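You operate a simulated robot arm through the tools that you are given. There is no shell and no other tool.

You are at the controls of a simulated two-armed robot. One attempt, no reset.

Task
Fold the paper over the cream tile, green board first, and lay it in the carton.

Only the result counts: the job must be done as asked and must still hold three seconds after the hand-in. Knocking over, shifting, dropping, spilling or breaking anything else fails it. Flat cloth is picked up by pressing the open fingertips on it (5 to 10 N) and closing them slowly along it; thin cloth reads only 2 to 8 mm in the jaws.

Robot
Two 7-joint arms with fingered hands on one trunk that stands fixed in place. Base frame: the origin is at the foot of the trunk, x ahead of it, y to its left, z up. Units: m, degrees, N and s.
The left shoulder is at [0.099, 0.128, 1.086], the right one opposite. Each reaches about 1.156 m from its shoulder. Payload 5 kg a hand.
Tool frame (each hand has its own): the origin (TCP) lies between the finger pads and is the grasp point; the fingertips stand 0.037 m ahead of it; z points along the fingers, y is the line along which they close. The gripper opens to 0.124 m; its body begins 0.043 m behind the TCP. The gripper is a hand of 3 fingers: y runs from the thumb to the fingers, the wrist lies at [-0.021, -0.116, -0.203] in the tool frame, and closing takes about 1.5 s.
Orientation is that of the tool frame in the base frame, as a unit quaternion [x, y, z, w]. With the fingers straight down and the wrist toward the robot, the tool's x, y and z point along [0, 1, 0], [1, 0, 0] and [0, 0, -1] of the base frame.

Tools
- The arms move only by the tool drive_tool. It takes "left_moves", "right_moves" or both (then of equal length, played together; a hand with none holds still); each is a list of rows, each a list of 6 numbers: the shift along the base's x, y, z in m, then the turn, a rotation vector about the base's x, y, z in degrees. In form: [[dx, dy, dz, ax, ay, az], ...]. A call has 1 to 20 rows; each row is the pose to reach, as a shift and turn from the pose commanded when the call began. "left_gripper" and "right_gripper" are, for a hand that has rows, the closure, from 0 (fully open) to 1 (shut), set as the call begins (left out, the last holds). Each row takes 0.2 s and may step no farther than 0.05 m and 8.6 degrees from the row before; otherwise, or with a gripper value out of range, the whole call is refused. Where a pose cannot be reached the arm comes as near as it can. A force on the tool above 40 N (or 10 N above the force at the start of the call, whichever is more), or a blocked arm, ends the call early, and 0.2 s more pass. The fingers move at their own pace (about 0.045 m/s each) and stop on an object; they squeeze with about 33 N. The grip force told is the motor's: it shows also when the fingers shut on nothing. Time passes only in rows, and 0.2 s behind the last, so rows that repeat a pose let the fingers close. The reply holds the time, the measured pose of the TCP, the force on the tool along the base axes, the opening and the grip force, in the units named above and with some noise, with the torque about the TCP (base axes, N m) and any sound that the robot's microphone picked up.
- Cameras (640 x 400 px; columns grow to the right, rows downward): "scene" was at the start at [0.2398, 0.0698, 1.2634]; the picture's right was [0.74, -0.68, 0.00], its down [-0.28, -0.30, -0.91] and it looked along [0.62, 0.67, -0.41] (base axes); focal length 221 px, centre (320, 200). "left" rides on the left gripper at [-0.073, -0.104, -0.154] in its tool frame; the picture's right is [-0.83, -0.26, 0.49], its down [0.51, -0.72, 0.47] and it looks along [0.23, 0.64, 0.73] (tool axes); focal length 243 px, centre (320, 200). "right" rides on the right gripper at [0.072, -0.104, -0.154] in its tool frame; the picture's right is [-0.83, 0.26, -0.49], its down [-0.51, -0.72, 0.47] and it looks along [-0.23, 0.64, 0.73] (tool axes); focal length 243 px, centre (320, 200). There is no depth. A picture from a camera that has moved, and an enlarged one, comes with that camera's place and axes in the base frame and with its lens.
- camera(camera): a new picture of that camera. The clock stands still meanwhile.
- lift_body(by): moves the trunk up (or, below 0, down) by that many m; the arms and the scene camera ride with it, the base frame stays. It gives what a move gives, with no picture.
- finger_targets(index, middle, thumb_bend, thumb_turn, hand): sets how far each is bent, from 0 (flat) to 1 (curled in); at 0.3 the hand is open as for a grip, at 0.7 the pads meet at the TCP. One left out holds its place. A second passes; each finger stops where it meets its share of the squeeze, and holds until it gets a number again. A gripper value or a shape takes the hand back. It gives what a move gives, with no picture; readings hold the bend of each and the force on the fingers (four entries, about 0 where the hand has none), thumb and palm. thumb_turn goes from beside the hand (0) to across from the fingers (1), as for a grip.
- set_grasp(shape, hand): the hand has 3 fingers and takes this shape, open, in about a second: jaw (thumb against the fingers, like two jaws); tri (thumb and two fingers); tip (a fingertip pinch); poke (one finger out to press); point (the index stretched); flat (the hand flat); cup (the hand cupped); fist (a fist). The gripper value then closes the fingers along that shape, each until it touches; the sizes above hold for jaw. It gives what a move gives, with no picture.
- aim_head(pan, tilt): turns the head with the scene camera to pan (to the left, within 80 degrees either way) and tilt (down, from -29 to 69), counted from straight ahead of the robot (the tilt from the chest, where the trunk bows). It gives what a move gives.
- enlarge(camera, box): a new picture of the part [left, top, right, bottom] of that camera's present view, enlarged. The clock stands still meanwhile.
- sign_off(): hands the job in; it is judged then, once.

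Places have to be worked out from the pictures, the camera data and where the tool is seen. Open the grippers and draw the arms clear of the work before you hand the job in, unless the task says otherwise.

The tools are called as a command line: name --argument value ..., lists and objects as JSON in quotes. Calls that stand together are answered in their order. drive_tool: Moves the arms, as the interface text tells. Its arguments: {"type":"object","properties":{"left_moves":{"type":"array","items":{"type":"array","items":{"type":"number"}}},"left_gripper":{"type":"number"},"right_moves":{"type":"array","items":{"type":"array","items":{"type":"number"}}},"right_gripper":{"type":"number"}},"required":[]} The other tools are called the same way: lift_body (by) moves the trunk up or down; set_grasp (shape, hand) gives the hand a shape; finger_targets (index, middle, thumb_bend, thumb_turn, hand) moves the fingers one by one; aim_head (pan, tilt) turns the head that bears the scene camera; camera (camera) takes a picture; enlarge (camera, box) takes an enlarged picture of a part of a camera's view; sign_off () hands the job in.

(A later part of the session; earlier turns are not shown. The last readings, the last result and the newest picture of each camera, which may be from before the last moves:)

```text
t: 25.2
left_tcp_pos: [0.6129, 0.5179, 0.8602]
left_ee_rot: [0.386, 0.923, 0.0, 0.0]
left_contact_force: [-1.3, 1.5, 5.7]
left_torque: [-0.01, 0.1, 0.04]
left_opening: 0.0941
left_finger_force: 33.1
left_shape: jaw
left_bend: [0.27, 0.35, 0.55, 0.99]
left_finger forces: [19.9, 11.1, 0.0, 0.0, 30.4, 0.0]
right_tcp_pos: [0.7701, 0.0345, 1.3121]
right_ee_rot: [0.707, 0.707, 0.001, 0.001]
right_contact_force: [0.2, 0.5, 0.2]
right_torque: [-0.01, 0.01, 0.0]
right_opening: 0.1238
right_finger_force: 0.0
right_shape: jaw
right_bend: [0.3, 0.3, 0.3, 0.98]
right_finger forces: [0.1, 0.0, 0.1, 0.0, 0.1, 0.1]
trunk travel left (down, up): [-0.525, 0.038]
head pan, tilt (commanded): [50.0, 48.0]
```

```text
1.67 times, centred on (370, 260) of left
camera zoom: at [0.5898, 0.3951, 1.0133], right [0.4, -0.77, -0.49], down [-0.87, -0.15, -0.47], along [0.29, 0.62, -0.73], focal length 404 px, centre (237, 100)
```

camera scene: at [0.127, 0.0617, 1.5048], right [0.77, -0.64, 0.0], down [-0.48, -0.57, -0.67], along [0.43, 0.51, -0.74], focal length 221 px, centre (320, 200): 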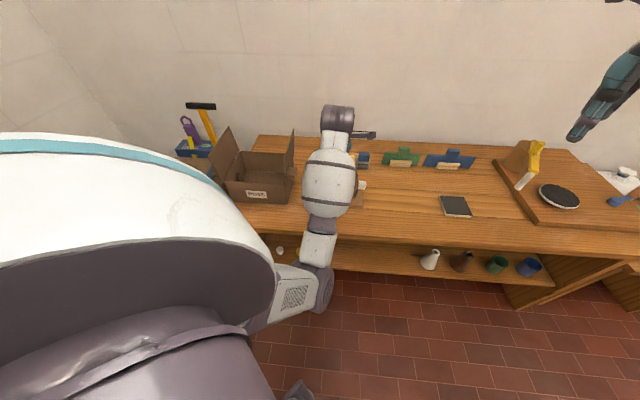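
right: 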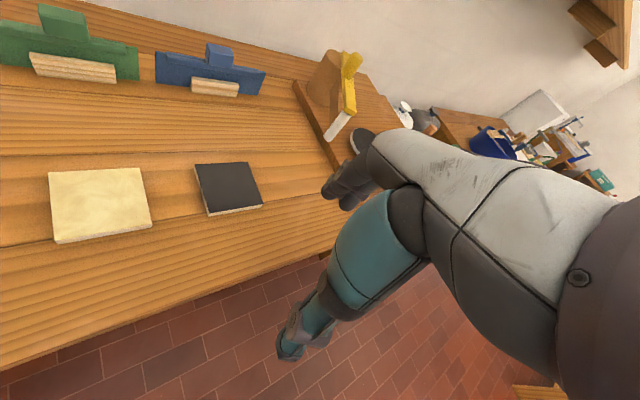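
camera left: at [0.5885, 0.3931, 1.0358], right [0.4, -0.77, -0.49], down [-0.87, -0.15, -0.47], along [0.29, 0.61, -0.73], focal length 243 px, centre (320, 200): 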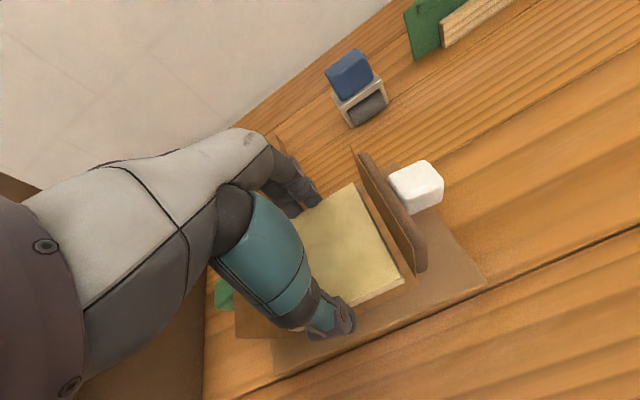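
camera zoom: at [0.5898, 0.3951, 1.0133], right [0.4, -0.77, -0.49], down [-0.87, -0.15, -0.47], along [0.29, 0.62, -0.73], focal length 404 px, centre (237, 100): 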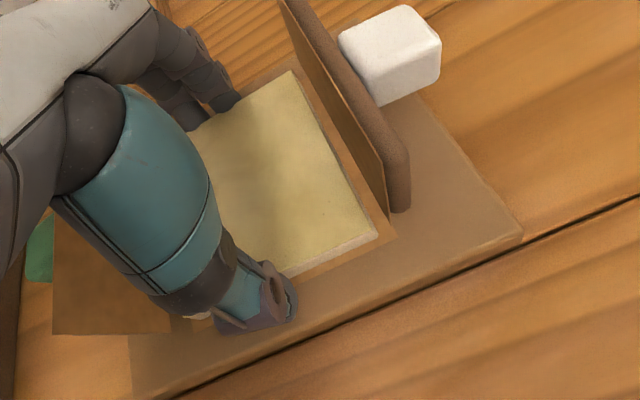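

The tile is resting on the paper (5.7 N upward), parallel to the crease with a small gap. I'll open the hand in place and then rise straight up.

drive_tool --left_moves '[[0, 0, 0.0005, 0, 0, 0], [0, 0, 0.001, 0, 0, 0], [0, 0, 0.001, 0, 0, 0], [0, 0, 0.001, 0, 0, 0], [0, 0, 0.001, 0, 0, 0], [0, 0, 0.001, 0, 0, 0]]' --left_gripper 0

enlarge --camera "left" --box '[220, 140, 480, 380]'

```text
t: 26.6
left_tcp_pos: [0.613, 0.5201, 0.8597]
left_ee_rot: [0.385, 0.923, 0.0, 0.0]
left_contact_force: [-1.0, -0.3, -0.2]
left_torque: [0.0, -0.03, 0.0]
left_opening: 0.1234
left_finger_force: 0.0
left_shape: jaw
left_bend: [0.3, 0.3, 0.3, 0.98]
left_finger forces: [0.0, 0.0, 0.0, 0.0, 0.0, 0.0]
right_tcp_pos: [0.7707, 0.0342, 1.3125]
right_ee_rot: [0.707, 0.707, 0.001, 0.0]
right_contact_force: [0.2, -0.3, 0.0]
right_torque: [0.02, -0.02, 0.01]
right_opening: 0.1236
right_finger_force: 0.0
right_shape: jaw
right_bend: [0.3, 0.3, 0.3, 0.98]
right_finger forces: [0.0, 0.0, 0.0, 0.1, 0.1, 0.0]
trunk travel left (down, up): [-0.525, 0.038]
head pan, tilt (commanded): [50.0, 48.0]
```

```text
1.67 times, centred on (350, 260) of left
camera zoom: at [0.59, 0.3951, 1.0134], right [0.4, -0.77, -0.49], down [-0.87, -0.15, -0.47], along [0.29, 0.62, -0.73], focal length 404 px, centre (270, 100)
```

zoom: 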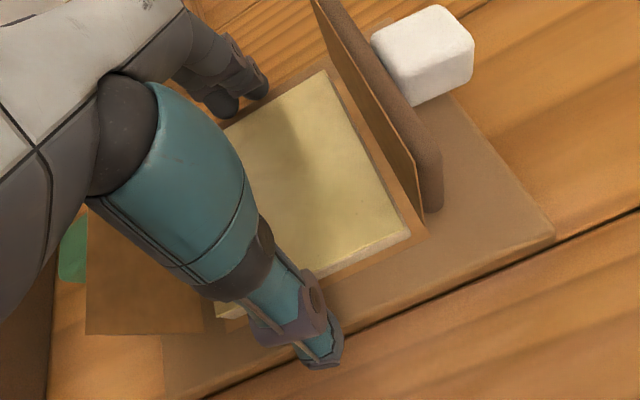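

The tile is released and lies flat. I'll raise the hand straight up and look at the jig.

drive_tool --left_moves '[[0, 0, 0.01, 0, 0, 0], [0, 0, 0.03, 0, 0, 0], [0, 0, 0.06, 0, 0, 0], [0, 0, 0.1, 0, 0, 0], [0, 0, 0.14, 0, 0, 0], [-0.02, -0.02, 0.18, 0, 0, 0], [-0.02, -0.02, 0.2, 0, 0, 0]]'

camera --camera "left"

camera --camera "right"

```text
t: 28.2
left_tcp_pos: [0.5945, 0.4989, 1.0591]
left_ee_rot: [0.385, 0.923, -0.001, 0.0]
left_contact_force: [1.0, -0.4, -0.4]
left_torque: [-0.01, 0.01, -0.02]
left_opening: 0.1236
left_finger_force: 0.0
left_shape: jaw
left_bend: [0.3, 0.3, 0.3, 0.98]
left_finger forces: [0.0, 0.0, 0.0, 0.0, 0.1, 0.0]
right_tcp_pos: [0.7717, 0.0349, 1.3116]
right_ee_rot: [0.707, 0.707, -0.001, 0.0]
right_contact_force: [-0.1, 0.2, -0.4]
right_torque: [-0.02, 0.0, -0.02]
right_opening: 0.1238
right_finger_force: 0.1
right_shape: jaw
right_bend: [0.3, 0.3, 0.3, 0.98]
right_finger forces: [0.0, 0.1, 0.0, 0.0, 0.0, 0.0]
trunk travel left (down, up): [-0.525, 0.038]
head pan, tilt (commanded): [50.0, 48.0]
```

```text
taken
camera left: at [0.5699, 0.3751, 1.2123], right [0.4, -0.77, -0.49], down [-0.87, -0.15, -0.47], along [0.29, 0.61, -0.73], focal length 243 px, centre (320, 200)
```

left: 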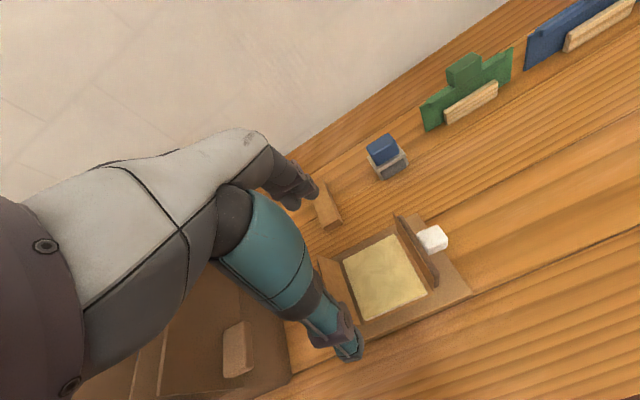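

```text
taken
camera right: at [0.6662, 0.1087, 1.4641], right [0.26, -0.83, 0.49], down [-0.72, -0.51, -0.47], along [0.64, -0.23, -0.73], focal length 243 px, centre (320, 200)
```

right: 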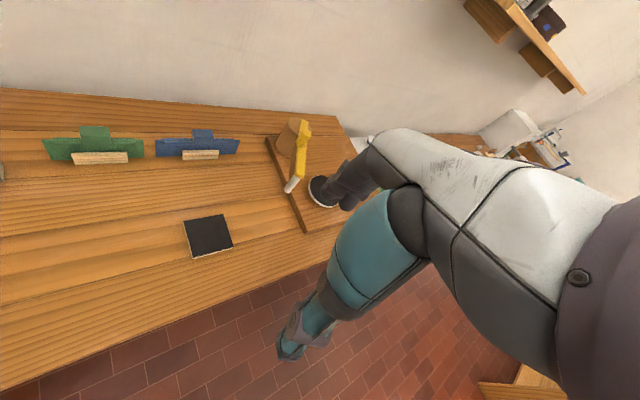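

The tile sits on the paper between the flaps. I'll shift the left hand a little left and bring the right hand in from the right (yawed 90°), so its camera can watch the jig while the left hand folds.

drive_tool --left_moves '[[-0.02, 0.02, 0.01, 0, 0, 0], [-0.04, 0.04, 0.02, 0, 0, 0], [-0.064, 0.06, 0.03, 0, 0, 0], [-0.064, 0.06, 0.03, 0, 0, 0], [-0.064, 0.06, 0.03, 0, 0, 0], [-0.064, 0.06, 0.03, 0, 0, 0], [-0.064, 0.06, 0.03, 0, 0, 0], [-0.064, 0.06, 0.03, 0, 0, 0], [-0.064, 0.06, 0.03, 0, 0, 0], [-0.064, 0.06, 0.03, 0, 0, 0], [-0.064, 0.06, 0.03, 0, 0, 0], [-0.064, 0.06, 0.03, 0, 0, 0], [-0.064, 0.06, 0.03, 0, 0, 0]]' --right_moves '[[0, 0, 0, 0, 0, 7.5], [0, 0.03, -0.018, 0, 0, 15], [0, 0.06, -0.036, 0, 0, 22.5], [0, 0.09, -0.054, 0, 0, 30], [0, 0.12, -0.072, 0, 0, 37.5], [0, 0.155, -0.09, 0, 0, 45], [0, 0.19, -0.11, 0, 0, 52.5], [0, 0.225, -0.13, 0, 0, 60], [0, 0.26, -0.15, 0, 0, 67.5], [0, 0.295, -0.17, 0, 0, 75], [-0.003, 0.33, -0.195, 0, 0, 82.5], [-0.006, 0.364, -0.216, 0, 0, 90], [-0.006, 0.364, -0.216, 0, 0, 90]]'

camera --camera "right"

camera --camera "scene"

camera --camera "left"

```text
t: 31.1
left_tcp_pos: [0.5313, 0.5589, 1.0871]
left_ee_rot: [0.385, 0.923, -0.001, -0.001]
left_contact_force: [0.4, -0.7, -0.9]
left_torque: [0.03, 0.0, 0.0]
left_opening: 0.124
left_finger_force: 0.0
left_shape: jaw
left_bend: [0.3, 0.3, 0.3, 0.98]
left_finger forces: [0.1, 0.0, 0.1, 0.0, 0.0, 0.0]
right_tcp_pos: [0.7505, 0.2412, 1.1329]
right_ee_rot: [0.217, 0.974, -0.001, 0.064]
right_contact_force: [-0.3, 0.3, 0.3]
right_torque: [-0.03, 0.02, -0.01]
right_opening: 0.124
right_finger_force: 0.1
right_shape: jaw
right_bend: [0.3, 0.3, 0.3, 0.97]
right_finger forces: [0.0, 0.1, 0.0, 0.1, 0.0, 0.1]
right hand out of reach, approached as far as the arm can: row 8, 9, 10, 11, 12, 13
trunk travel left (down, up): [-0.525, 0.038]
head pan, tilt (commanded): [50.0, 48.0]
```

```text
taken
camera right: at [0.6206, 0.1839, 1.2716], right [0.79, -0.1, 0.6], down [0.21, -0.88, -0.42], along [0.57, 0.46, -0.68], focal length 243 px, centre (320, 200)
```

right: 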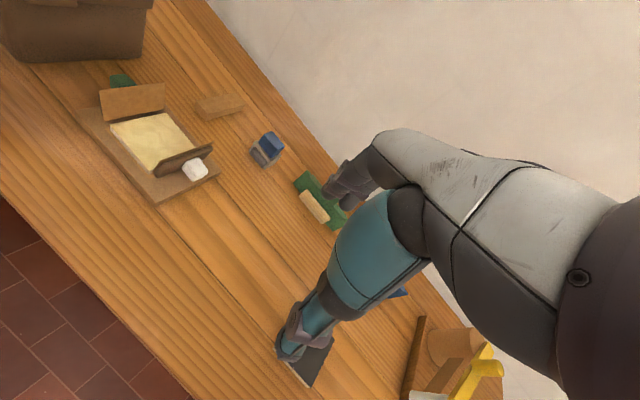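

```text
taken
camera scene: at [0.1277, 0.0629, 1.5047], right [0.77, -0.64, 0.0], down [-0.48, -0.57, -0.67], along [0.43, 0.51, -0.74], focal length 221 px, centre (320, 200)
```

scene: 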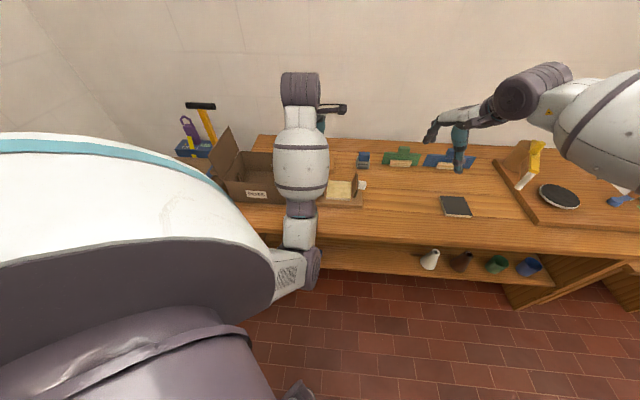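

```text
taken
camera left: at [0.5075, 0.4348, 1.2407], right [0.4, -0.77, -0.49], down [-0.87, -0.15, -0.47], along [0.29, 0.61, -0.73], focal length 243 px, centre (320, 200)
```

left: 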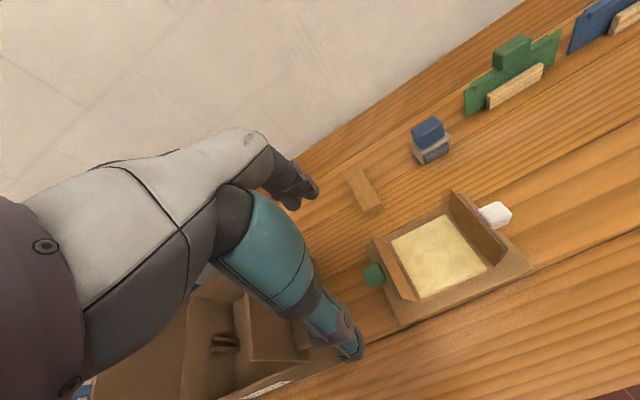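

The right hand stopped short of the commanded pose, but its camera now has a clear view of the jig. I'll zoom in from both wrists.

enlarge --camera "right" --box '[70, 60, 230, 220]'

enlarge --camera "left" --box '[340, 170, 560, 340]'

enlarge --camera "left" --box '[60, 260, 360, 400]'

```text
2.50 times, centred on (150, 140) of right
camera zoom: at [0.6206, 0.1839, 1.2716], right [0.79, -0.1, 0.6], down [0.21, -0.88, -0.42], along [0.57, 0.46, -0.68], focal length 606 px, centre (745, 350)
```

zoom: 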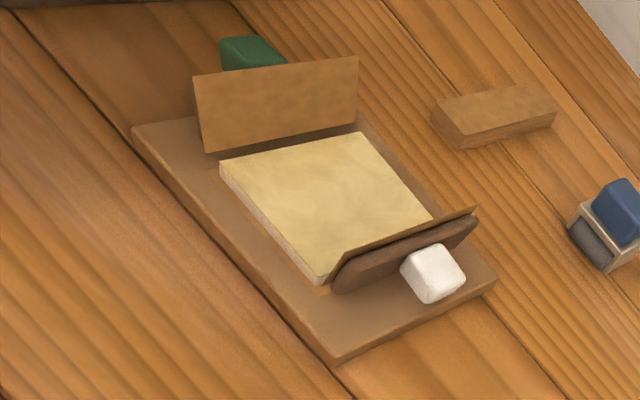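

```text
2.35 times, centred on (450, 255) of left
camera zoom: at [0.5075, 0.4348, 1.2407], right [0.4, -0.77, -0.49], down [-0.87, -0.15, -0.47], along [0.29, 0.61, -0.73], focal length 571 px, centre (14, 71)
```

zoom: 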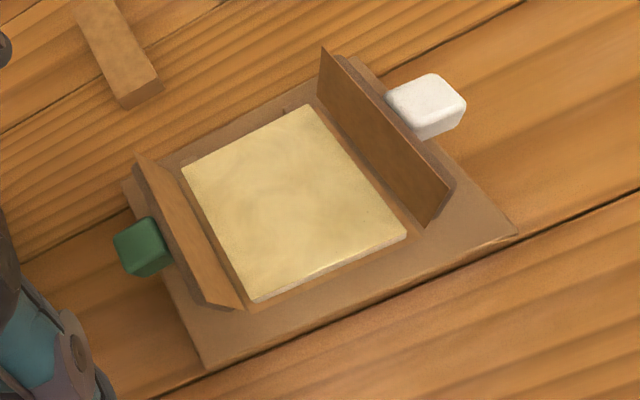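

```text
2.13 times, centred on (210, 330) of left
camera zoom: at [0.5075, 0.4348, 1.2407], right [0.4, -0.77, -0.49], down [-0.87, -0.15, -0.47], along [0.29, 0.61, -0.73], focal length 518 px, centre (555, -77)
```

zoom: 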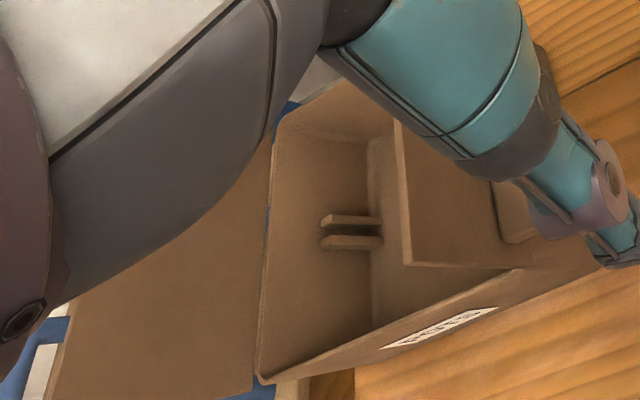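

The tile sits well centred on the paper. Next I'll check the fingertip-pinch shape on the left hand, as a way to take the green knob.

set_grasp --hand "left" --shape "tip"

camera --camera "left"

camera --camera "right"

```text
t: 31.9
left_tcp_pos: [0.5285, 0.5582, 1.0887]
left_ee_rot: [0.386, 0.922, 0.0, 0.0]
left_contact_force: [0.8, -0.4, 0.3]
left_torque: [-0.02, -0.03, -0.01]
left_opening: 0.1241
left_finger_force: 0.0
left_shape: tip
left_bend: [0.3, 0.98, 0.3, 0.98]
left_finger forces: [0.1, 0.0, 0.0, 0.0, 0.0, 0.1]
right_tcp_pos: [0.7483, 0.2418, 1.1336]
right_ee_rot: [0.217, 0.974, -0.002, 0.065]
right_contact_force: [0.5, -0.3, -0.6]
right_torque: [0.01, 0.01, 0.01]
right_opening: 0.1241
right_finger_force: 0.1
right_shape: jaw
right_bend: [0.3, 0.3, 0.3, 0.97]
right_finger forces: [0.1, 0.0, 0.0, 0.0, 0.0, 0.1]
trunk travel left (down, up): [-0.525, 0.038]
head pan, tilt (commanded): [50.0, 48.0]
```

```text
taken
camera left: at [0.5058, 0.434, 1.2417], right [0.4, -0.77, -0.49], down [-0.87, -0.15, -0.47], along [0.29, 0.62, -0.73], focal length 243 px, centre (320, 200)
```

left: 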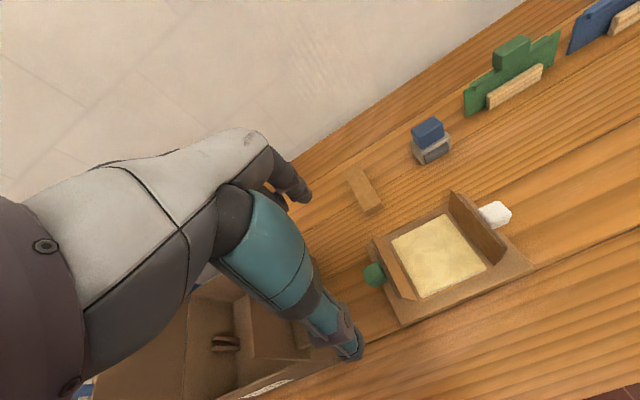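

```text
taken
camera right: at [0.619, 0.1833, 1.2731], right [0.79, -0.1, 0.6], down [0.21, -0.88, -0.42], along [0.57, 0.46, -0.68], focal length 243 px, centre (320, 200)
```

right: 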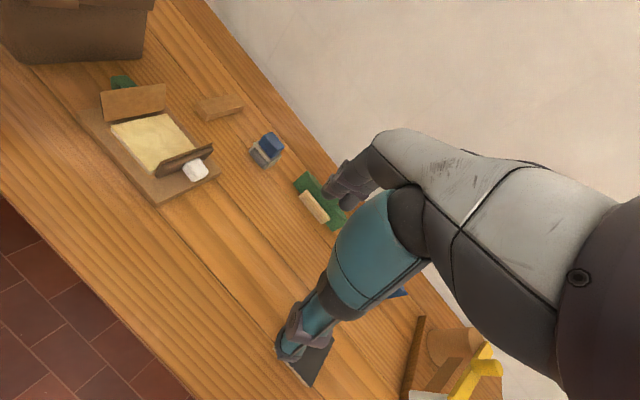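

In the tip shape the index stays out and the middle curls away. I'll zoom in on the fingertips to find the index's sideways offset.

enlarge --camera "left" --box '[200, 120, 400, 380]'

enlarge --camera "scene" --box '[260, 60, 400, 220]'

```text
1.54 times, centred on (300, 250) of left
camera zoom: at [0.5058, 0.434, 1.2417], right [0.4, -0.77, -0.49], down [-0.87, -0.15, -0.47], along [0.29, 0.62, -0.73], focal length 373 px, centre (351, 123)
```

zoom: 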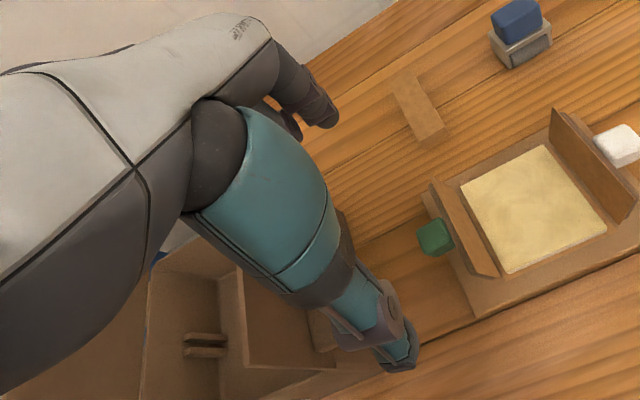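

```text
2.50 times, centred on (330, 140) of scene
camera zoom: at [0.1258, 0.0618, 1.5049], right [0.77, -0.64, 0.0], down [-0.48, -0.57, -0.67], along [0.43, 0.51, -0.74], focal length 553 px, centre (295, 350)
```

zoom: 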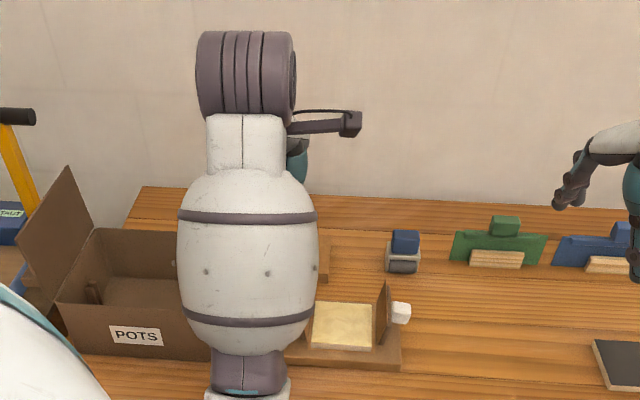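

The fingers sit about ±13 mm off the tool's centre line. Rather than pinch the knob, I'll push the green board over with the closed fingers, tilted about 20° so the hand stays clear of the carton's flap, so I'm closing the jaw and tilting.

set_grasp --hand "left" --shape "jaw"

drive_tool --left_moves '[[0, 0, 0, 3.5, 3.5, 0], [0, 0, 0, 7, 7, 0], [0, 0, 0, 10.6, 10.6, 0], [0, 0, 0, 14.1, 14.1, 0], [0, 0, 0, 14.1, 14.1, 0], [0, 0, 0, 14.1, 14.1, 0], [0, 0, 0, 14.1, 14.1, 0], [0, 0, 0, 14.1, 14.1, 0]]' --left_gripper 1

camera --camera "left"

camera --camera "right"

```text
t: 32.9
left_tcp_pos: [0.5298, 0.5585, 1.089]
left_ee_rot: [0.385, 0.923, 0.0, 0.0]
left_contact_force: [0.9, -1.0, -0.5]
left_torque: [0.01, -0.01, 0.02]
left_opening: 0.1239
left_finger_force: 0.1
left_shape: jaw
left_bend: [0.3, 0.3, 0.3, 0.98]
left_finger forces: [0.1, 0.0, 0.1, 0.0, 0.0, 0.1]
right_tcp_pos: [0.7487, 0.2421, 1.134]
right_ee_rot: [0.217, 0.974, -0.002, 0.065]
right_contact_force: [0.3, 0.5, 0.6]
right_torque: [0.0, 0.0, 0.01]
right_opening: 0.1237
right_finger_force: 0.1
right_shape: jaw
right_bend: [0.3, 0.3, 0.3, 0.97]
right_finger forces: [0.0, 0.0, 0.1, 0.1, 0.0, 0.1]
trunk travel left (down, up): [-0.525, 0.038]
head pan, tilt (commanded): [50.0, 48.0]
```

```text
t: 34.6
left_tcp_pos: [0.5285, 0.5579, 1.0901]
left_ee_rot: [0.38, 0.909, 0.066, -0.161]
left_contact_force: [-0.7, 0.0, 0.6]
left_torque: [0.01, 0.0, -0.03]
left_opening: 0.0002
left_finger_force: 27.6
left_shape: jaw
left_bend: [0.7, 0.7, 0.56, 1.0]
left_finger forces: [0.0, 0.0, 0.1, 0.1, 0.0, 0.0]
right_tcp_pos: [0.749, 0.242, 1.1356]
right_ee_rot: [0.217, 0.974, 0.0, 0.064]
right_contact_force: [-0.5, -0.1, -0.2]
right_torque: [0.0, 0.01, -0.01]
right_opening: 0.1236
right_finger_force: 0.1
right_shape: jaw
right_bend: [0.3, 0.3, 0.3, 0.97]
right_finger forces: [0.1, 0.0, 0.0, 0.1, 0.0, 0.0]
trunk travel left (down, up): [-0.525, 0.038]
head pan, tilt (commanded): [50.0, 48.0]
```

```text
taken
camera left: at [0.5397, 0.4009, 1.2097], right [0.24, -0.62, -0.75], down [-0.96, -0.05, -0.27], along [0.13, 0.78, -0.61], focal length 243 px, centre (320, 200)
```

left: 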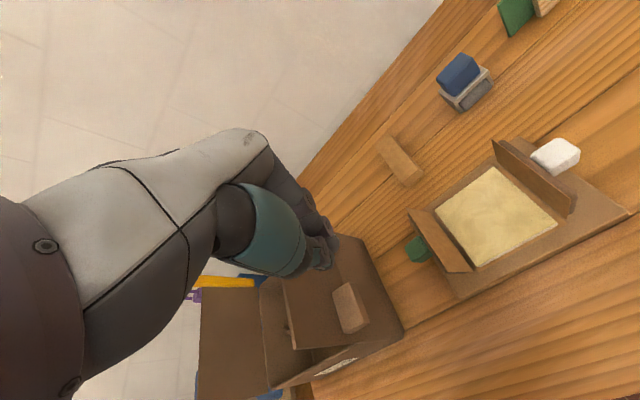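

```text
taken
camera right: at [0.6194, 0.1836, 1.2728], right [0.79, -0.1, 0.6], down [0.21, -0.88, -0.42], along [0.57, 0.46, -0.68], focal length 243 px, centre (320, 200)
```

right: 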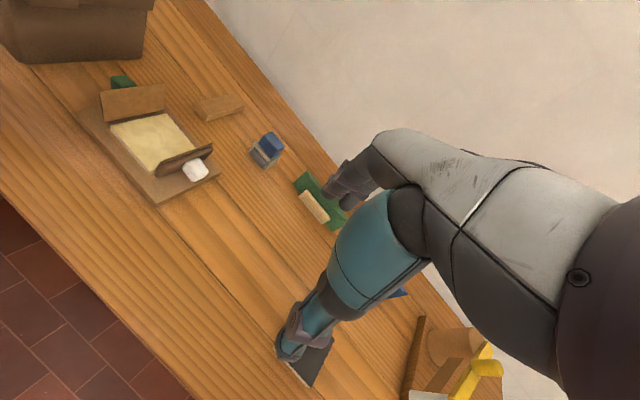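

The tilt worked, and the green knob is at about r −0.022, n 0.80, z 0.876 (table axes), with the carton's flap knob well to its left. I'll bring the closed fingertips down just outside the green knob, stopping first at z≈0.95 to check clearance.

drive_tool --left_moves '[[-0.003, 0.025, 0, 0, 0, 0], [-0.0056, 0.0505, 0, 0, 0, 0], [-0.0056, 0.0505, -0.04, 0, 0, 0], [-0.0056, 0.0505, -0.08, 0, 0, 0], [-0.0056, 0.0505, -0.12, 0, 0, 0], [-0.0056, 0.0505, -0.145, 0, 0, 0], [-0.0056, 0.0505, -0.145, 0, 0, 0]]'

camera --camera "left"

enlarge --camera "right" --box '[0, 0, 240, 220]'

```text
t: 36.2
left_tcp_pos: [0.5228, 0.6097, 0.9481]
left_ee_rot: [0.379, 0.909, 0.066, -0.16]
left_contact_force: [-0.3, -0.6, 0.0]
left_torque: [0.02, -0.01, 0.01]
left_opening: 0.0
left_finger_force: 33.3
left_shape: jaw
left_bend: [0.7, 0.7, 0.56, 1.0]
left_finger forces: [0.1, 0.1, 0.1, 0.0, 0.0, 0.1]
right_tcp_pos: [0.7481, 0.2427, 1.1332]
right_ee_rot: [0.217, 0.974, -0.001, 0.065]
right_contact_force: [0.3, 0.1, 0.3]
right_torque: [0.01, 0.01, 0.01]
right_opening: 0.1235
right_finger_force: 0.1
right_shape: jaw
right_bend: [0.3, 0.3, 0.3, 0.97]
right_finger forces: [0.0, 0.0, 0.2, 0.0, 0.1, 0.0]
trunk travel left (down, up): [-0.525, 0.038]
head pan, tilt (commanded): [50.0, 48.0]
```

```text
taken
camera left: at [0.5337, 0.4525, 1.0666], right [0.24, -0.62, -0.75], down [-0.96, -0.05, -0.27], along [0.13, 0.78, -0.61], focal length 243 px, centre (320, 200)
```

left: 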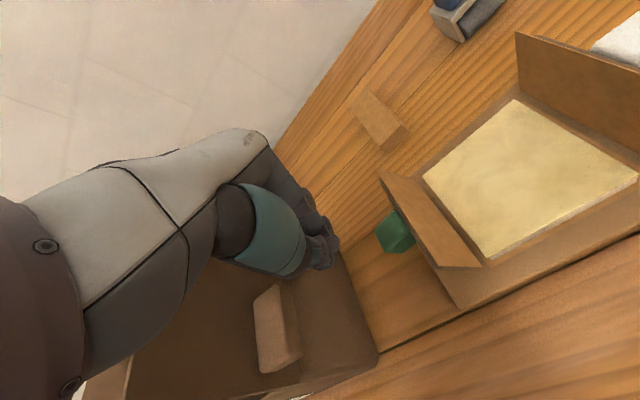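

```text
1.82 times, centred on (120, 110) of right
camera zoom: at [0.6194, 0.1837, 1.2729], right [0.79, -0.1, 0.6], down [0.21, -0.88, -0.42], along [0.57, 0.46, -0.68], focal length 441 px, centre (684, 364)
```

zoom: 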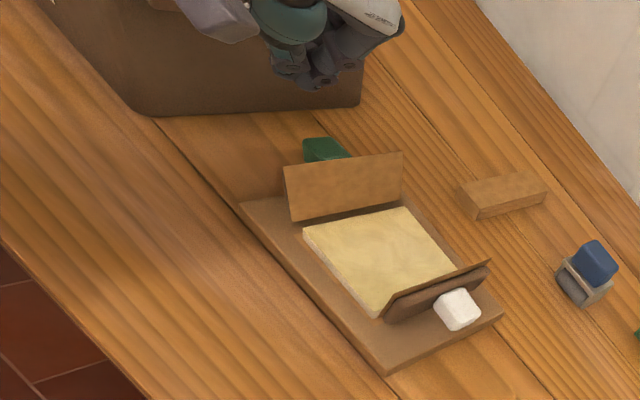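

The fingertips hang just outside the green knob with clear space to the carton. I'll descend to knob height.

drive_tool --left_moves '[[0, 0, -0.02, 0, 0, 0], [0, 0, -0.04, 0, 0, 0], [0, 0, -0.052, 0, 0, 0], [0, 0, -0.052, 0, 0, 0]]'

camera --camera "left"

enlarge --camera "right" --box '[40, 0, 240, 200]'

```text
t: 37.2
left_tcp_pos: [0.5234, 0.6106, 0.8939]
left_ee_rot: [0.379, 0.909, 0.066, -0.16]
left_contact_force: [0.5, 0.1, 0.0]
left_torque: [-0.05, 0.03, 0.03]
left_opening: 0.0
left_finger_force: 32.4
left_shape: jaw
left_bend: [0.7, 0.7, 0.56, 1.0]
left_finger forces: [0.1, 0.1, 0.0, 0.1, 0.0, 0.0]
right_tcp_pos: [0.7492, 0.2424, 1.134]
right_ee_rot: [0.217, 0.974, -0.001, 0.064]
right_contact_force: [0.1, 0.0, -0.1]
right_torque: [0.03, -0.04, 0.0]
right_opening: 0.1238
right_finger_force: 0.0
right_shape: jaw
right_bend: [0.3, 0.3, 0.3, 0.97]
right_finger forces: [0.1, 0.0, 0.0, 0.0, 0.0, 0.1]
trunk travel left (down, up): [-0.525, 0.038]
head pan, tilt (commanded): [50.0, 48.0]
```

```text
taken
camera left: at [0.5343, 0.4523, 1.0132], right [0.24, -0.62, -0.75], down [-0.96, -0.05, -0.27], along [0.13, 0.78, -0.61], focal length 243 px, centre (320, 200)
```

left: 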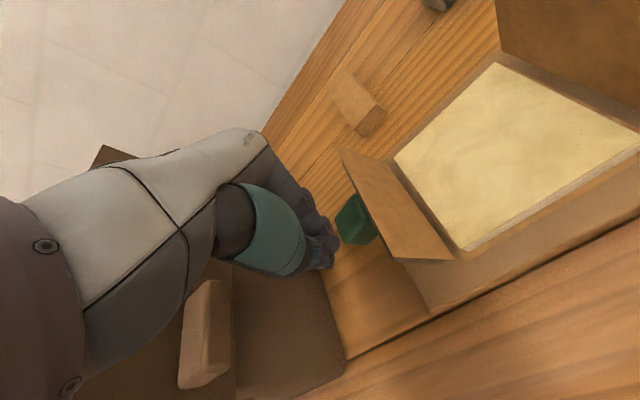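

```text
2.00 times, centred on (140, 100) of right
camera zoom: at [0.6194, 0.1836, 1.2729], right [0.79, -0.1, 0.6], down [0.21, -0.88, -0.42], along [0.57, 0.46, -0.68], focal length 485 px, centre (680, 400)
```

zoom: 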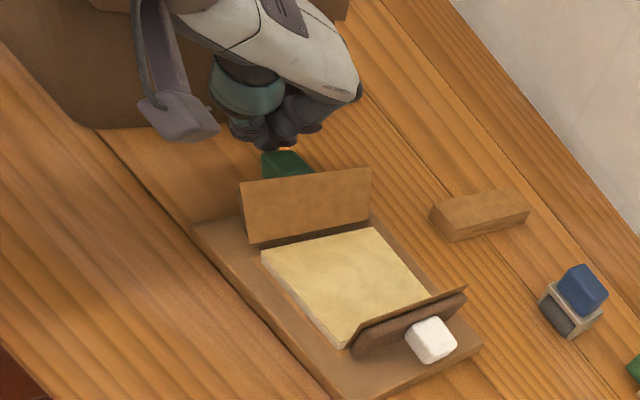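

The fingertips are beside the knob's outer face with no contact yet. I'll start pushing right along the board's arc, slowly, and stop partway to check.

drive_tool --left_moves '[[0.004, -0.004, 0, 0, 0, 0], [0.0078, -0.0078, 0, 0, 0, 0], [0.0106, -0.0106, 0.0005, 0, 0, 0], [0.0134, -0.0134, 0.001, 0, 0, 0], [0.0166, -0.0166, 0.0045, 0, 0, 0], [0.0198, -0.0198, 0.008, 0, 0, 0], [0.0237, -0.0237, 0.012, 0, 0, 0], [0.0276, -0.0276, 0.016, 0, 0, 0]]'

camera --camera "left"

enlarge --camera "right" --box '[40, 0, 240, 200]'

```text
t: 38.5
left_tcp_pos: [0.5388, 0.5945, 0.9035]
left_ee_rot: [0.377, 0.91, 0.071, -0.159]
left_contact_force: [-12.8, 7.5, 19.6]
left_torque: [-0.01, -0.25, 0.07]
left_opening: 0.0
left_finger_force: 33.2
left_shape: jaw
left_bend: [0.7, 0.7, 0.56, 1.0]
left_finger forces: [21.2, 0.0, 0.1, 0.1, 0.1, 0.1]
right_tcp_pos: [0.7475, 0.2404, 1.1328]
right_ee_rot: [0.217, 0.974, -0.001, 0.065]
right_contact_force: [-0.6, -0.9, -0.8]
right_torque: [0.0, 0.05, 0.01]
right_opening: 0.124
right_finger_force: 0.0
right_shape: jaw
right_bend: [0.3, 0.3, 0.3, 0.97]
right_finger forces: [0.0, 0.1, 0.0, 0.1, 0.1, 0.0]
trunk travel left (down, up): [-0.525, 0.038]
head pan, tilt (commanded): [50.0, 48.0]
stopped in row 6 (left hand): the force on the tool passed its limit at 41 N (the readings are from after the stop); the commanded pose is now the measured one
```

```text
taken
camera left: at [0.5506, 0.4371, 1.0216], right [0.25, -0.61, -0.75], down [-0.96, -0.06, -0.28], along [0.13, 0.79, -0.6], focal length 243 px, centre (320, 200)
```

left: 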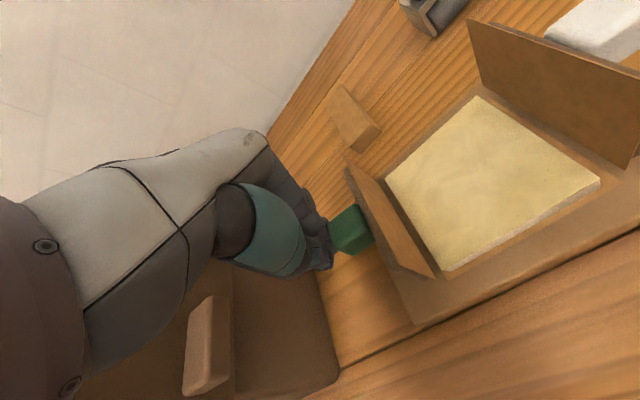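

```text
2.00 times, centred on (140, 100) of right
camera zoom: at [0.6188, 0.1826, 1.2724], right [0.79, -0.1, 0.6], down [0.21, -0.88, -0.42], along [0.57, 0.46, -0.68], focal length 485 px, centre (680, 400)
```

zoom: 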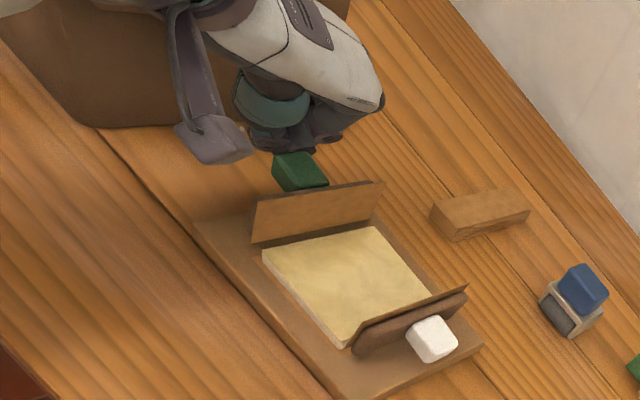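

The board has begun to swing in, but the force (−r 14 N, +z 20 N) points straight through the hinge, so my arc was too tight. I'll back off outward a few millimetres to relieve it and check.

drive_tool --left_moves '[[-0.0007, 0.0007, 0.002, 0, 0, 0], [-0.001, 0.001, 0.004, 0, 0, 0]]'

enlarge --camera "left" --box '[280, 100, 540, 330]'

```text
t: 39.1
left_tcp_pos: [0.5398, 0.5945, 0.9061]
left_ee_rot: [0.379, 0.909, 0.069, -0.16]
left_contact_force: [-1.8, 5.7, 7.6]
left_torque: [0.05, -0.13, 0.09]
left_opening: 0.0
left_finger_force: 32.8
left_shape: jaw
left_bend: [0.7, 0.7, 0.56, 1.0]
left_finger forces: [8.2, 0.0, 0.0, 0.0, 0.0, 0.0]
right_tcp_pos: [0.7479, 0.2421, 1.1339]
right_ee_rot: [0.217, 0.974, 0.0, 0.064]
right_contact_force: [0.1, -0.6, -0.3]
right_torque: [-0.01, 0.02, 0.0]
right_opening: 0.1237
right_finger_force: 0.2
right_shape: jaw
right_bend: [0.3, 0.3, 0.3, 0.97]
right_finger forces: [0.1, 0.0, 0.1, 0.0, 0.1, 0.1]
trunk travel left (down, up): [-0.525, 0.038]
head pan, tilt (commanded): [50.0, 48.0]
```

```text
1.74 times, centred on (410, 215) of left
camera zoom: at [0.5498, 0.4364, 1.024], right [0.25, -0.62, -0.75], down [-0.96, -0.05, -0.27], along [0.13, 0.79, -0.61], focal length 422 px, centre (164, 174)
```

zoom: 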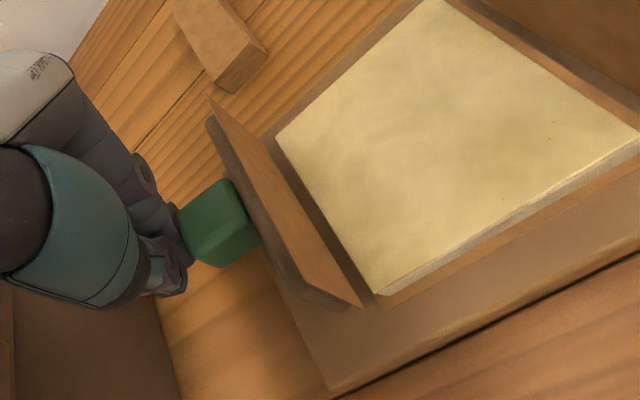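

The force dropped to about 10 N and the board holds its place. Using the knob's new position I put the hinge near r≈0.006, z≈0.822, so the knob's path here is nearly horizontal. I'll push right in small steps.

drive_tool --left_moves '[[0.0018, -0.0018, 0.001, 0, 0, 0], [0.0035, -0.0035, 0.002, 0, 0, 0], [0.0053, -0.0053, 0.003, 0, 0, 0], [0.007, -0.007, 0.004, 0, 0, 0]]'

enlarge --camera "right" --box '[80, 40, 220, 180]'

enlarge --camera "left" --box '[280, 100, 540, 330]'

```text
t: 40.1
left_tcp_pos: [0.5479, 0.5876, 0.9079]
left_ee_rot: [0.379, 0.909, 0.067, -0.16]
left_contact_force: [-2.7, 0.2, 2.3]
left_torque: [0.03, -0.02, 0.07]
left_opening: 0.0
left_finger_force: 32.9
left_shape: jaw
left_bend: [0.7, 0.7, 0.56, 1.0]
left_finger forces: [2.6, 0.0, 0.0, 0.1, 0.0, 0.1]
right_tcp_pos: [0.7485, 0.2423, 1.1331]
right_ee_rot: [0.217, 0.974, -0.001, 0.064]
right_contact_force: [0.6, 0.5, 1.0]
right_torque: [-0.03, 0.04, -0.01]
right_opening: 0.1238
right_finger_force: 0.0
right_shape: jaw
right_bend: [0.3, 0.3, 0.3, 0.97]
right_finger forces: [0.0, 0.0, 0.0, 0.1, 0.0, 0.0]
trunk travel left (down, up): [-0.525, 0.038]
head pan, tilt (commanded): [50.0, 48.0]
```

```text
2.86 times, centred on (150, 110) of right
camera zoom: at [0.6195, 0.1834, 1.2724], right [0.79, -0.1, 0.6], down [0.21, -0.88, -0.42], along [0.57, 0.46, -0.68], focal length 693 px, centre (806, 457)
```

zoom: 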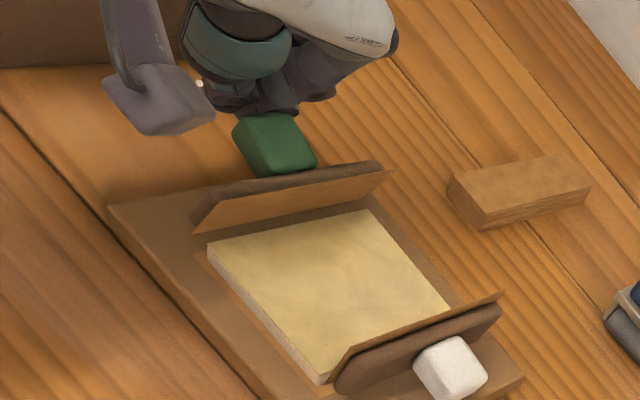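

```text
1.74 times, centred on (410, 215) of left
camera zoom: at [0.5583, 0.4293, 1.0271], right [0.25, -0.62, -0.75], down [-0.96, -0.05, -0.27], along [0.13, 0.78, -0.61], focal length 422 px, centre (164, 174)
```

zoom: 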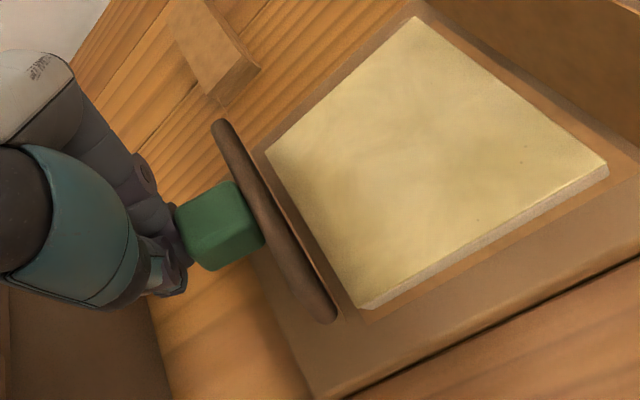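

The board is swinging well now at only about 3 N. I'll keep following the arc while raising the fingertip a little so it pushes on the knob's face centre.

drive_tool --left_moves '[[0.0035, -0.0035, 0.004, 0, 0, 0], [0.0071, -0.0071, 0.0085, 0, 0, 0], [0.0105, -0.0105, 0.0125, 0, 0, 0], [0.0148, -0.0148, 0.0135, 0, 0, 0], [0.0192, -0.0192, 0.0141, 0, 0, 0], [0.0237, -0.0237, 0.014, 0, 0, 0], [0.0281, -0.0281, 0.0136, 0, 0, 0]]'

enlarge --camera "right" --box '[80, 40, 220, 180]'

enlarge --camera "left" --box '[280, 100, 540, 330]'

```text
t: 41.7
left_tcp_pos: [0.575, 0.5601, 0.9237]
left_ee_rot: [0.379, 0.909, 0.068, -0.159]
left_contact_force: [-0.9, 0.7, 5.9]
left_torque: [0.01, 0.01, -0.05]
left_opening: 0.0
left_finger_force: 33.2
left_shape: jaw
left_bend: [0.7, 0.7, 0.56, 1.0]
left_finger forces: [0.1, 0.0, 0.1, 0.1, 0.0, 0.0]
right_tcp_pos: [0.7484, 0.2419, 1.1349]
right_ee_rot: [0.217, 0.974, -0.001, 0.064]
right_contact_force: [0.2, -0.1, -0.5]
right_torque: [0.01, -0.02, 0.01]
right_opening: 0.1236
right_finger_force: 0.0
right_shape: jaw
right_bend: [0.3, 0.3, 0.3, 0.97]
right_finger forces: [0.0, 0.0, 0.0, 0.0, 0.0, 0.1]
trunk travel left (down, up): [-0.525, 0.038]
head pan, tilt (commanded): [50.0, 48.0]
```

```text
2.86 times, centred on (150, 110) of right
camera zoom: at [0.6191, 0.1831, 1.2731], right [0.79, -0.1, 0.6], down [0.21, -0.88, -0.42], along [0.57, 0.46, -0.68], focal length 693 px, centre (806, 457)
```

zoom: 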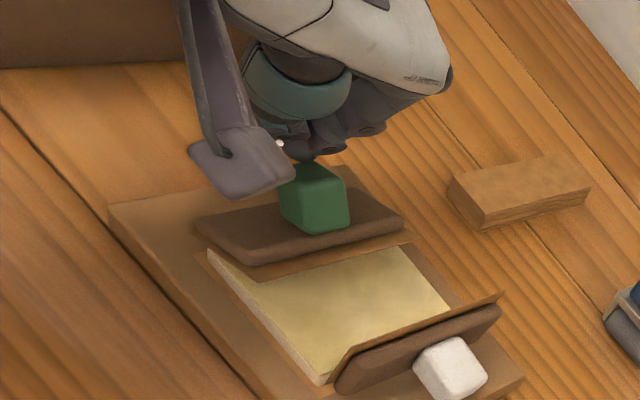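

```text
1.74 times, centred on (410, 215) of left
camera zoom: at [0.5857, 0.4016, 1.0423], right [0.25, -0.62, -0.75], down [-0.96, -0.05, -0.27], along [0.13, 0.79, -0.61], focal length 422 px, centre (164, 174)
```

zoom: 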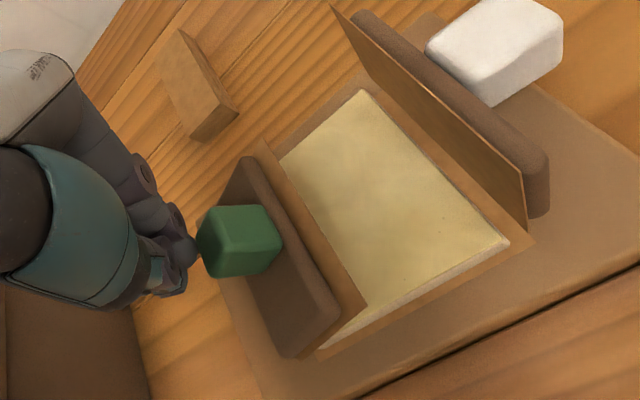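

The board is down to about 40° and pushing the paper ahead of it with little force. I'll continue along the arc.

drive_tool --left_moves '[[0.0045, -0.0045, -0.0012, 0, 0, 0], [0.0087, -0.0087, -0.0027, 0, 0, 0], [0.0128, -0.0128, -0.005, 0, 0, 0], [0.0169, -0.0169, -0.0075, 0, 0, 0], [0.0207, -0.0207, -0.0107, 0, 0, 0], [0.0245, -0.0245, -0.0142, 0, 0, 0]]'

enlarge --camera "right" --box '[80, 40, 220, 180]'

enlarge --camera "left" --box '[280, 100, 540, 330]'

```text
t: 43.1
left_tcp_pos: [0.592, 0.5455, 0.9148]
left_ee_rot: [0.372, 0.911, 0.075, -0.162]
left_contact_force: [-21.4, 11.4, 17.5]
left_torque: [0.42, 0.68, 0.06]
left_opening: 0.0
left_finger_force: 33.0
left_shape: jaw
left_bend: [0.7, 0.7, 0.56, 1.0]
left_finger forces: [0.0, 0.1, 0.0, 0.1, 0.1, 0.0]
right_tcp_pos: [0.7475, 0.2422, 1.1351]
right_ee_rot: [0.217, 0.974, 0.0, 0.065]
right_contact_force: [1.1, 0.1, -0.6]
right_torque: [0.02, -0.01, 0.04]
right_opening: 0.1237
right_finger_force: 0.1
right_shape: jaw
right_bend: [0.3, 0.3, 0.3, 0.97]
right_finger forces: [0.0, 0.0, 0.0, 0.0, 0.1, 0.0]
trunk travel left (down, up): [-0.525, 0.038]
head pan, tilt (commanded): [50.0, 48.0]
stopped in row 6 (left hand): the force on the tool passed its limit at 44 N (the readings are from after the stop); the commanded pose is now the measured one
```

```text
2.86 times, centred on (150, 110) of right
camera zoom: at [0.6177, 0.1832, 1.2738], right [0.79, -0.1, 0.6], down [0.21, -0.88, -0.42], along [0.57, 0.46, -0.68], focal length 693 px, centre (806, 457)
```

zoom: 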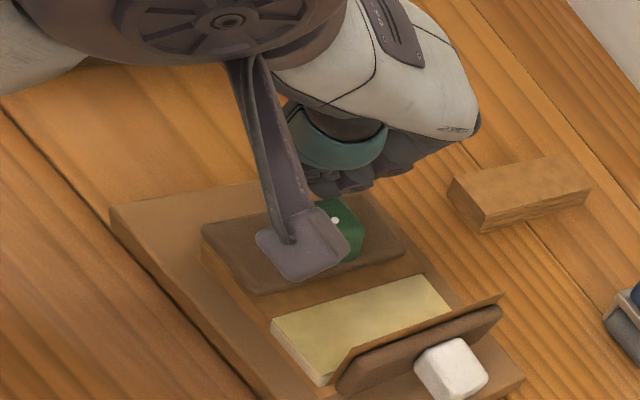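

```text
1.74 times, centred on (410, 215) of left
camera zoom: at [0.6048, 0.3858, 1.0326], right [0.25, -0.6, -0.76], down [-0.96, -0.06, -0.27], along [0.12, 0.79, -0.6], focal length 422 px, centre (164, 174)
```

zoom: 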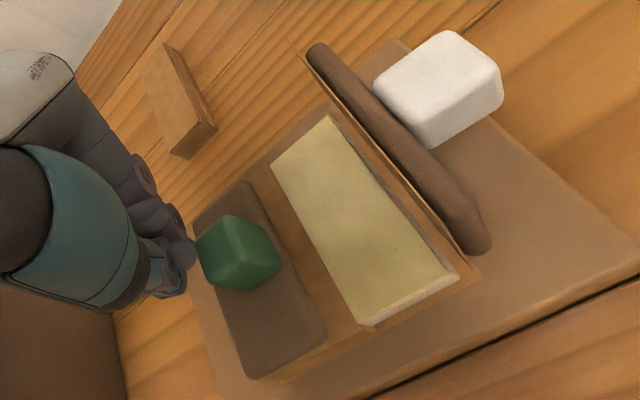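

The board is nearly down (about 25°), but the push rose to about 30 N and stopped. I'll look closely to see what resists before pressing on.

enlarge --camera "right" --box '[95, 70, 195, 150]'

enlarge --camera "left" --box '[330, 170, 530, 310]'

enlarge --camera "scene" --box '[290, 130, 390, 220]'

```text
5.00 times, centred on (145, 110) of right
camera zoom: at [0.6177, 0.1832, 1.2738], right [0.79, -0.1, 0.6], down [0.21, -0.88, -0.42], along [0.57, 0.46, -0.68], focal length 1213 px, centre (1195, 650)
```

zoom: 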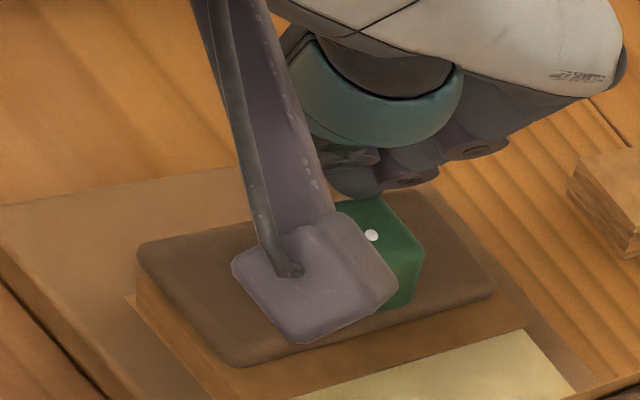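

```text
2.86 times, centred on (430, 240) of left
camera zoom: at [0.6048, 0.3858, 1.0326], right [0.25, -0.6, -0.76], down [-0.96, -0.06, -0.27], along [0.12, 0.79, -0.6], focal length 693 px, centre (6, 86)
```

zoom: 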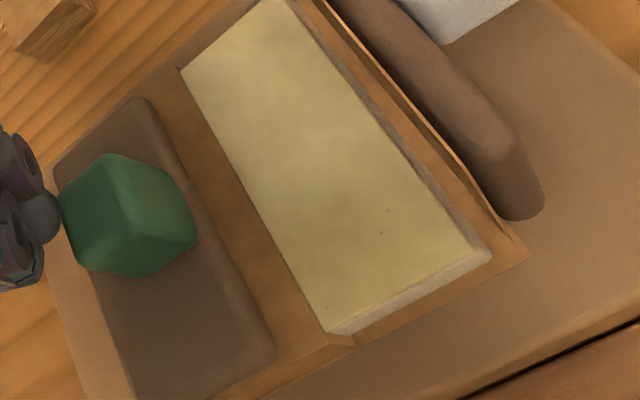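

```text
4.44 times, centred on (340, 175) of scene
camera zoom: at [0.124, 0.0618, 1.5051], right [0.77, -0.64, 0.0], down [-0.48, -0.57, -0.67], along [0.43, 0.51, -0.74], focal length 983 px, centre (231, 311)
```

zoom: 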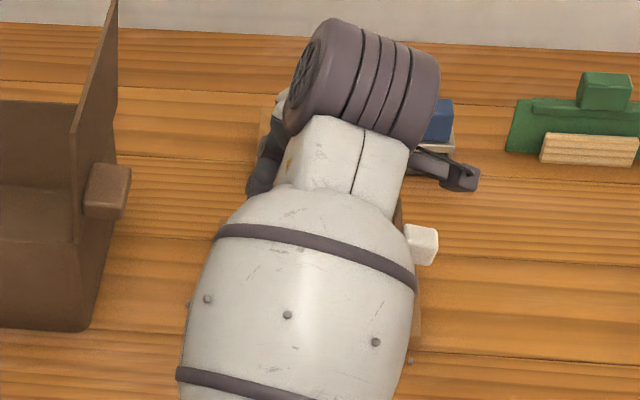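

The board is almost flat, and the tip is now wedging sideways on the knob's corner. I'll back the finger off to release the side load and see whether the board stays down.

drive_tool --left_moves '[[-0.002, 0.002, 0.003, 0, 0, 0], [-0.004, 0.004, 0.008, 0, 0, 0], [-0.004, 0.004, 0.016, 0, 0, 0], [-0.004, 0.004, 0.025, 0, 0, 0], [-0.004, 0.004, 0.03, 0, 0, 0]]'

enlarge --camera "left" --box '[280, 100, 540, 330]'

enlarge --camera "right" --box '[80, 50, 220, 180]'

```text
t: 44.3
left_tcp_pos: [0.5923, 0.5461, 0.9417]
left_ee_rot: [0.375, 0.91, 0.071, -0.161]
left_contact_force: [-0.5, -0.1, 0.4]
left_torque: [-0.01, 0.01, 0.04]
left_opening: 0.0
left_finger_force: 33.1
left_shape: jaw
left_bend: [0.7, 0.7, 0.57, 1.0]
left_finger forces: [0.0, 0.1, 0.0, 0.0, 0.0, 0.1]
right_tcp_pos: [0.7483, 0.2423, 1.1341]
right_ee_rot: [0.217, 0.974, -0.001, 0.064]
right_contact_force: [-0.5, 0.0, -1.0]
right_torque: [0.0, 0.04, 0.01]
right_opening: 0.1239
right_finger_force: 0.0
right_shape: jaw
right_bend: [0.3, 0.3, 0.3, 0.97]
right_finger forces: [0.1, 0.0, 0.1, 0.1, 0.0, 0.0]
trunk travel left (down, up): [-0.525, 0.038]
head pan, tilt (commanded): [50.0, 48.0]
```

```text
1.74 times, centred on (410, 215) of left
camera zoom: at [0.6039, 0.3871, 1.0601], right [0.25, -0.61, -0.75], down [-0.96, -0.06, -0.27], along [0.12, 0.79, -0.6], focal length 422 px, centre (164, 174)
```

zoom: 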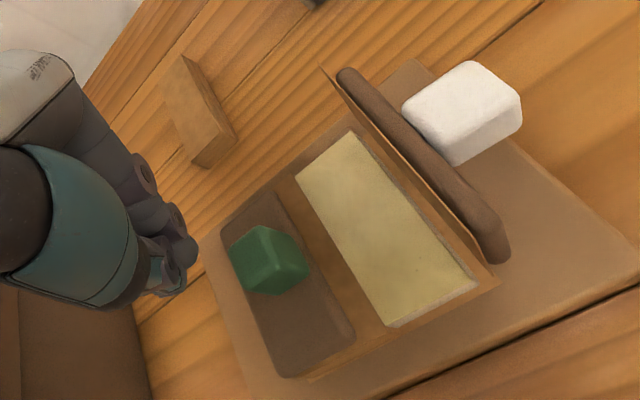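

```text
3.08 times, centred on (150, 115) of right
camera zoom: at [0.6198, 0.1834, 1.2726], right [0.79, -0.1, 0.6], down [0.21, -0.88, -0.42], along [0.57, 0.46, -0.68], focal length 746 px, centre (843, 462)
```

zoom: 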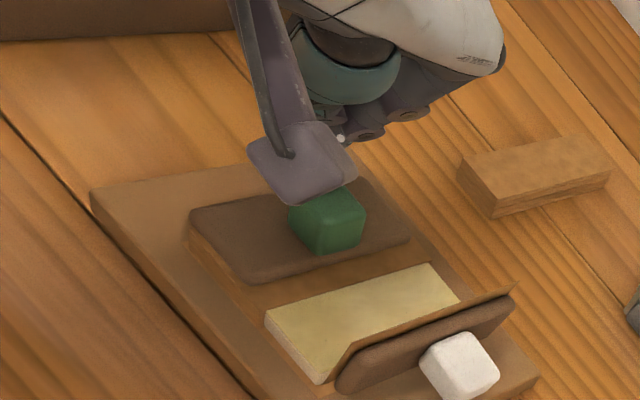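

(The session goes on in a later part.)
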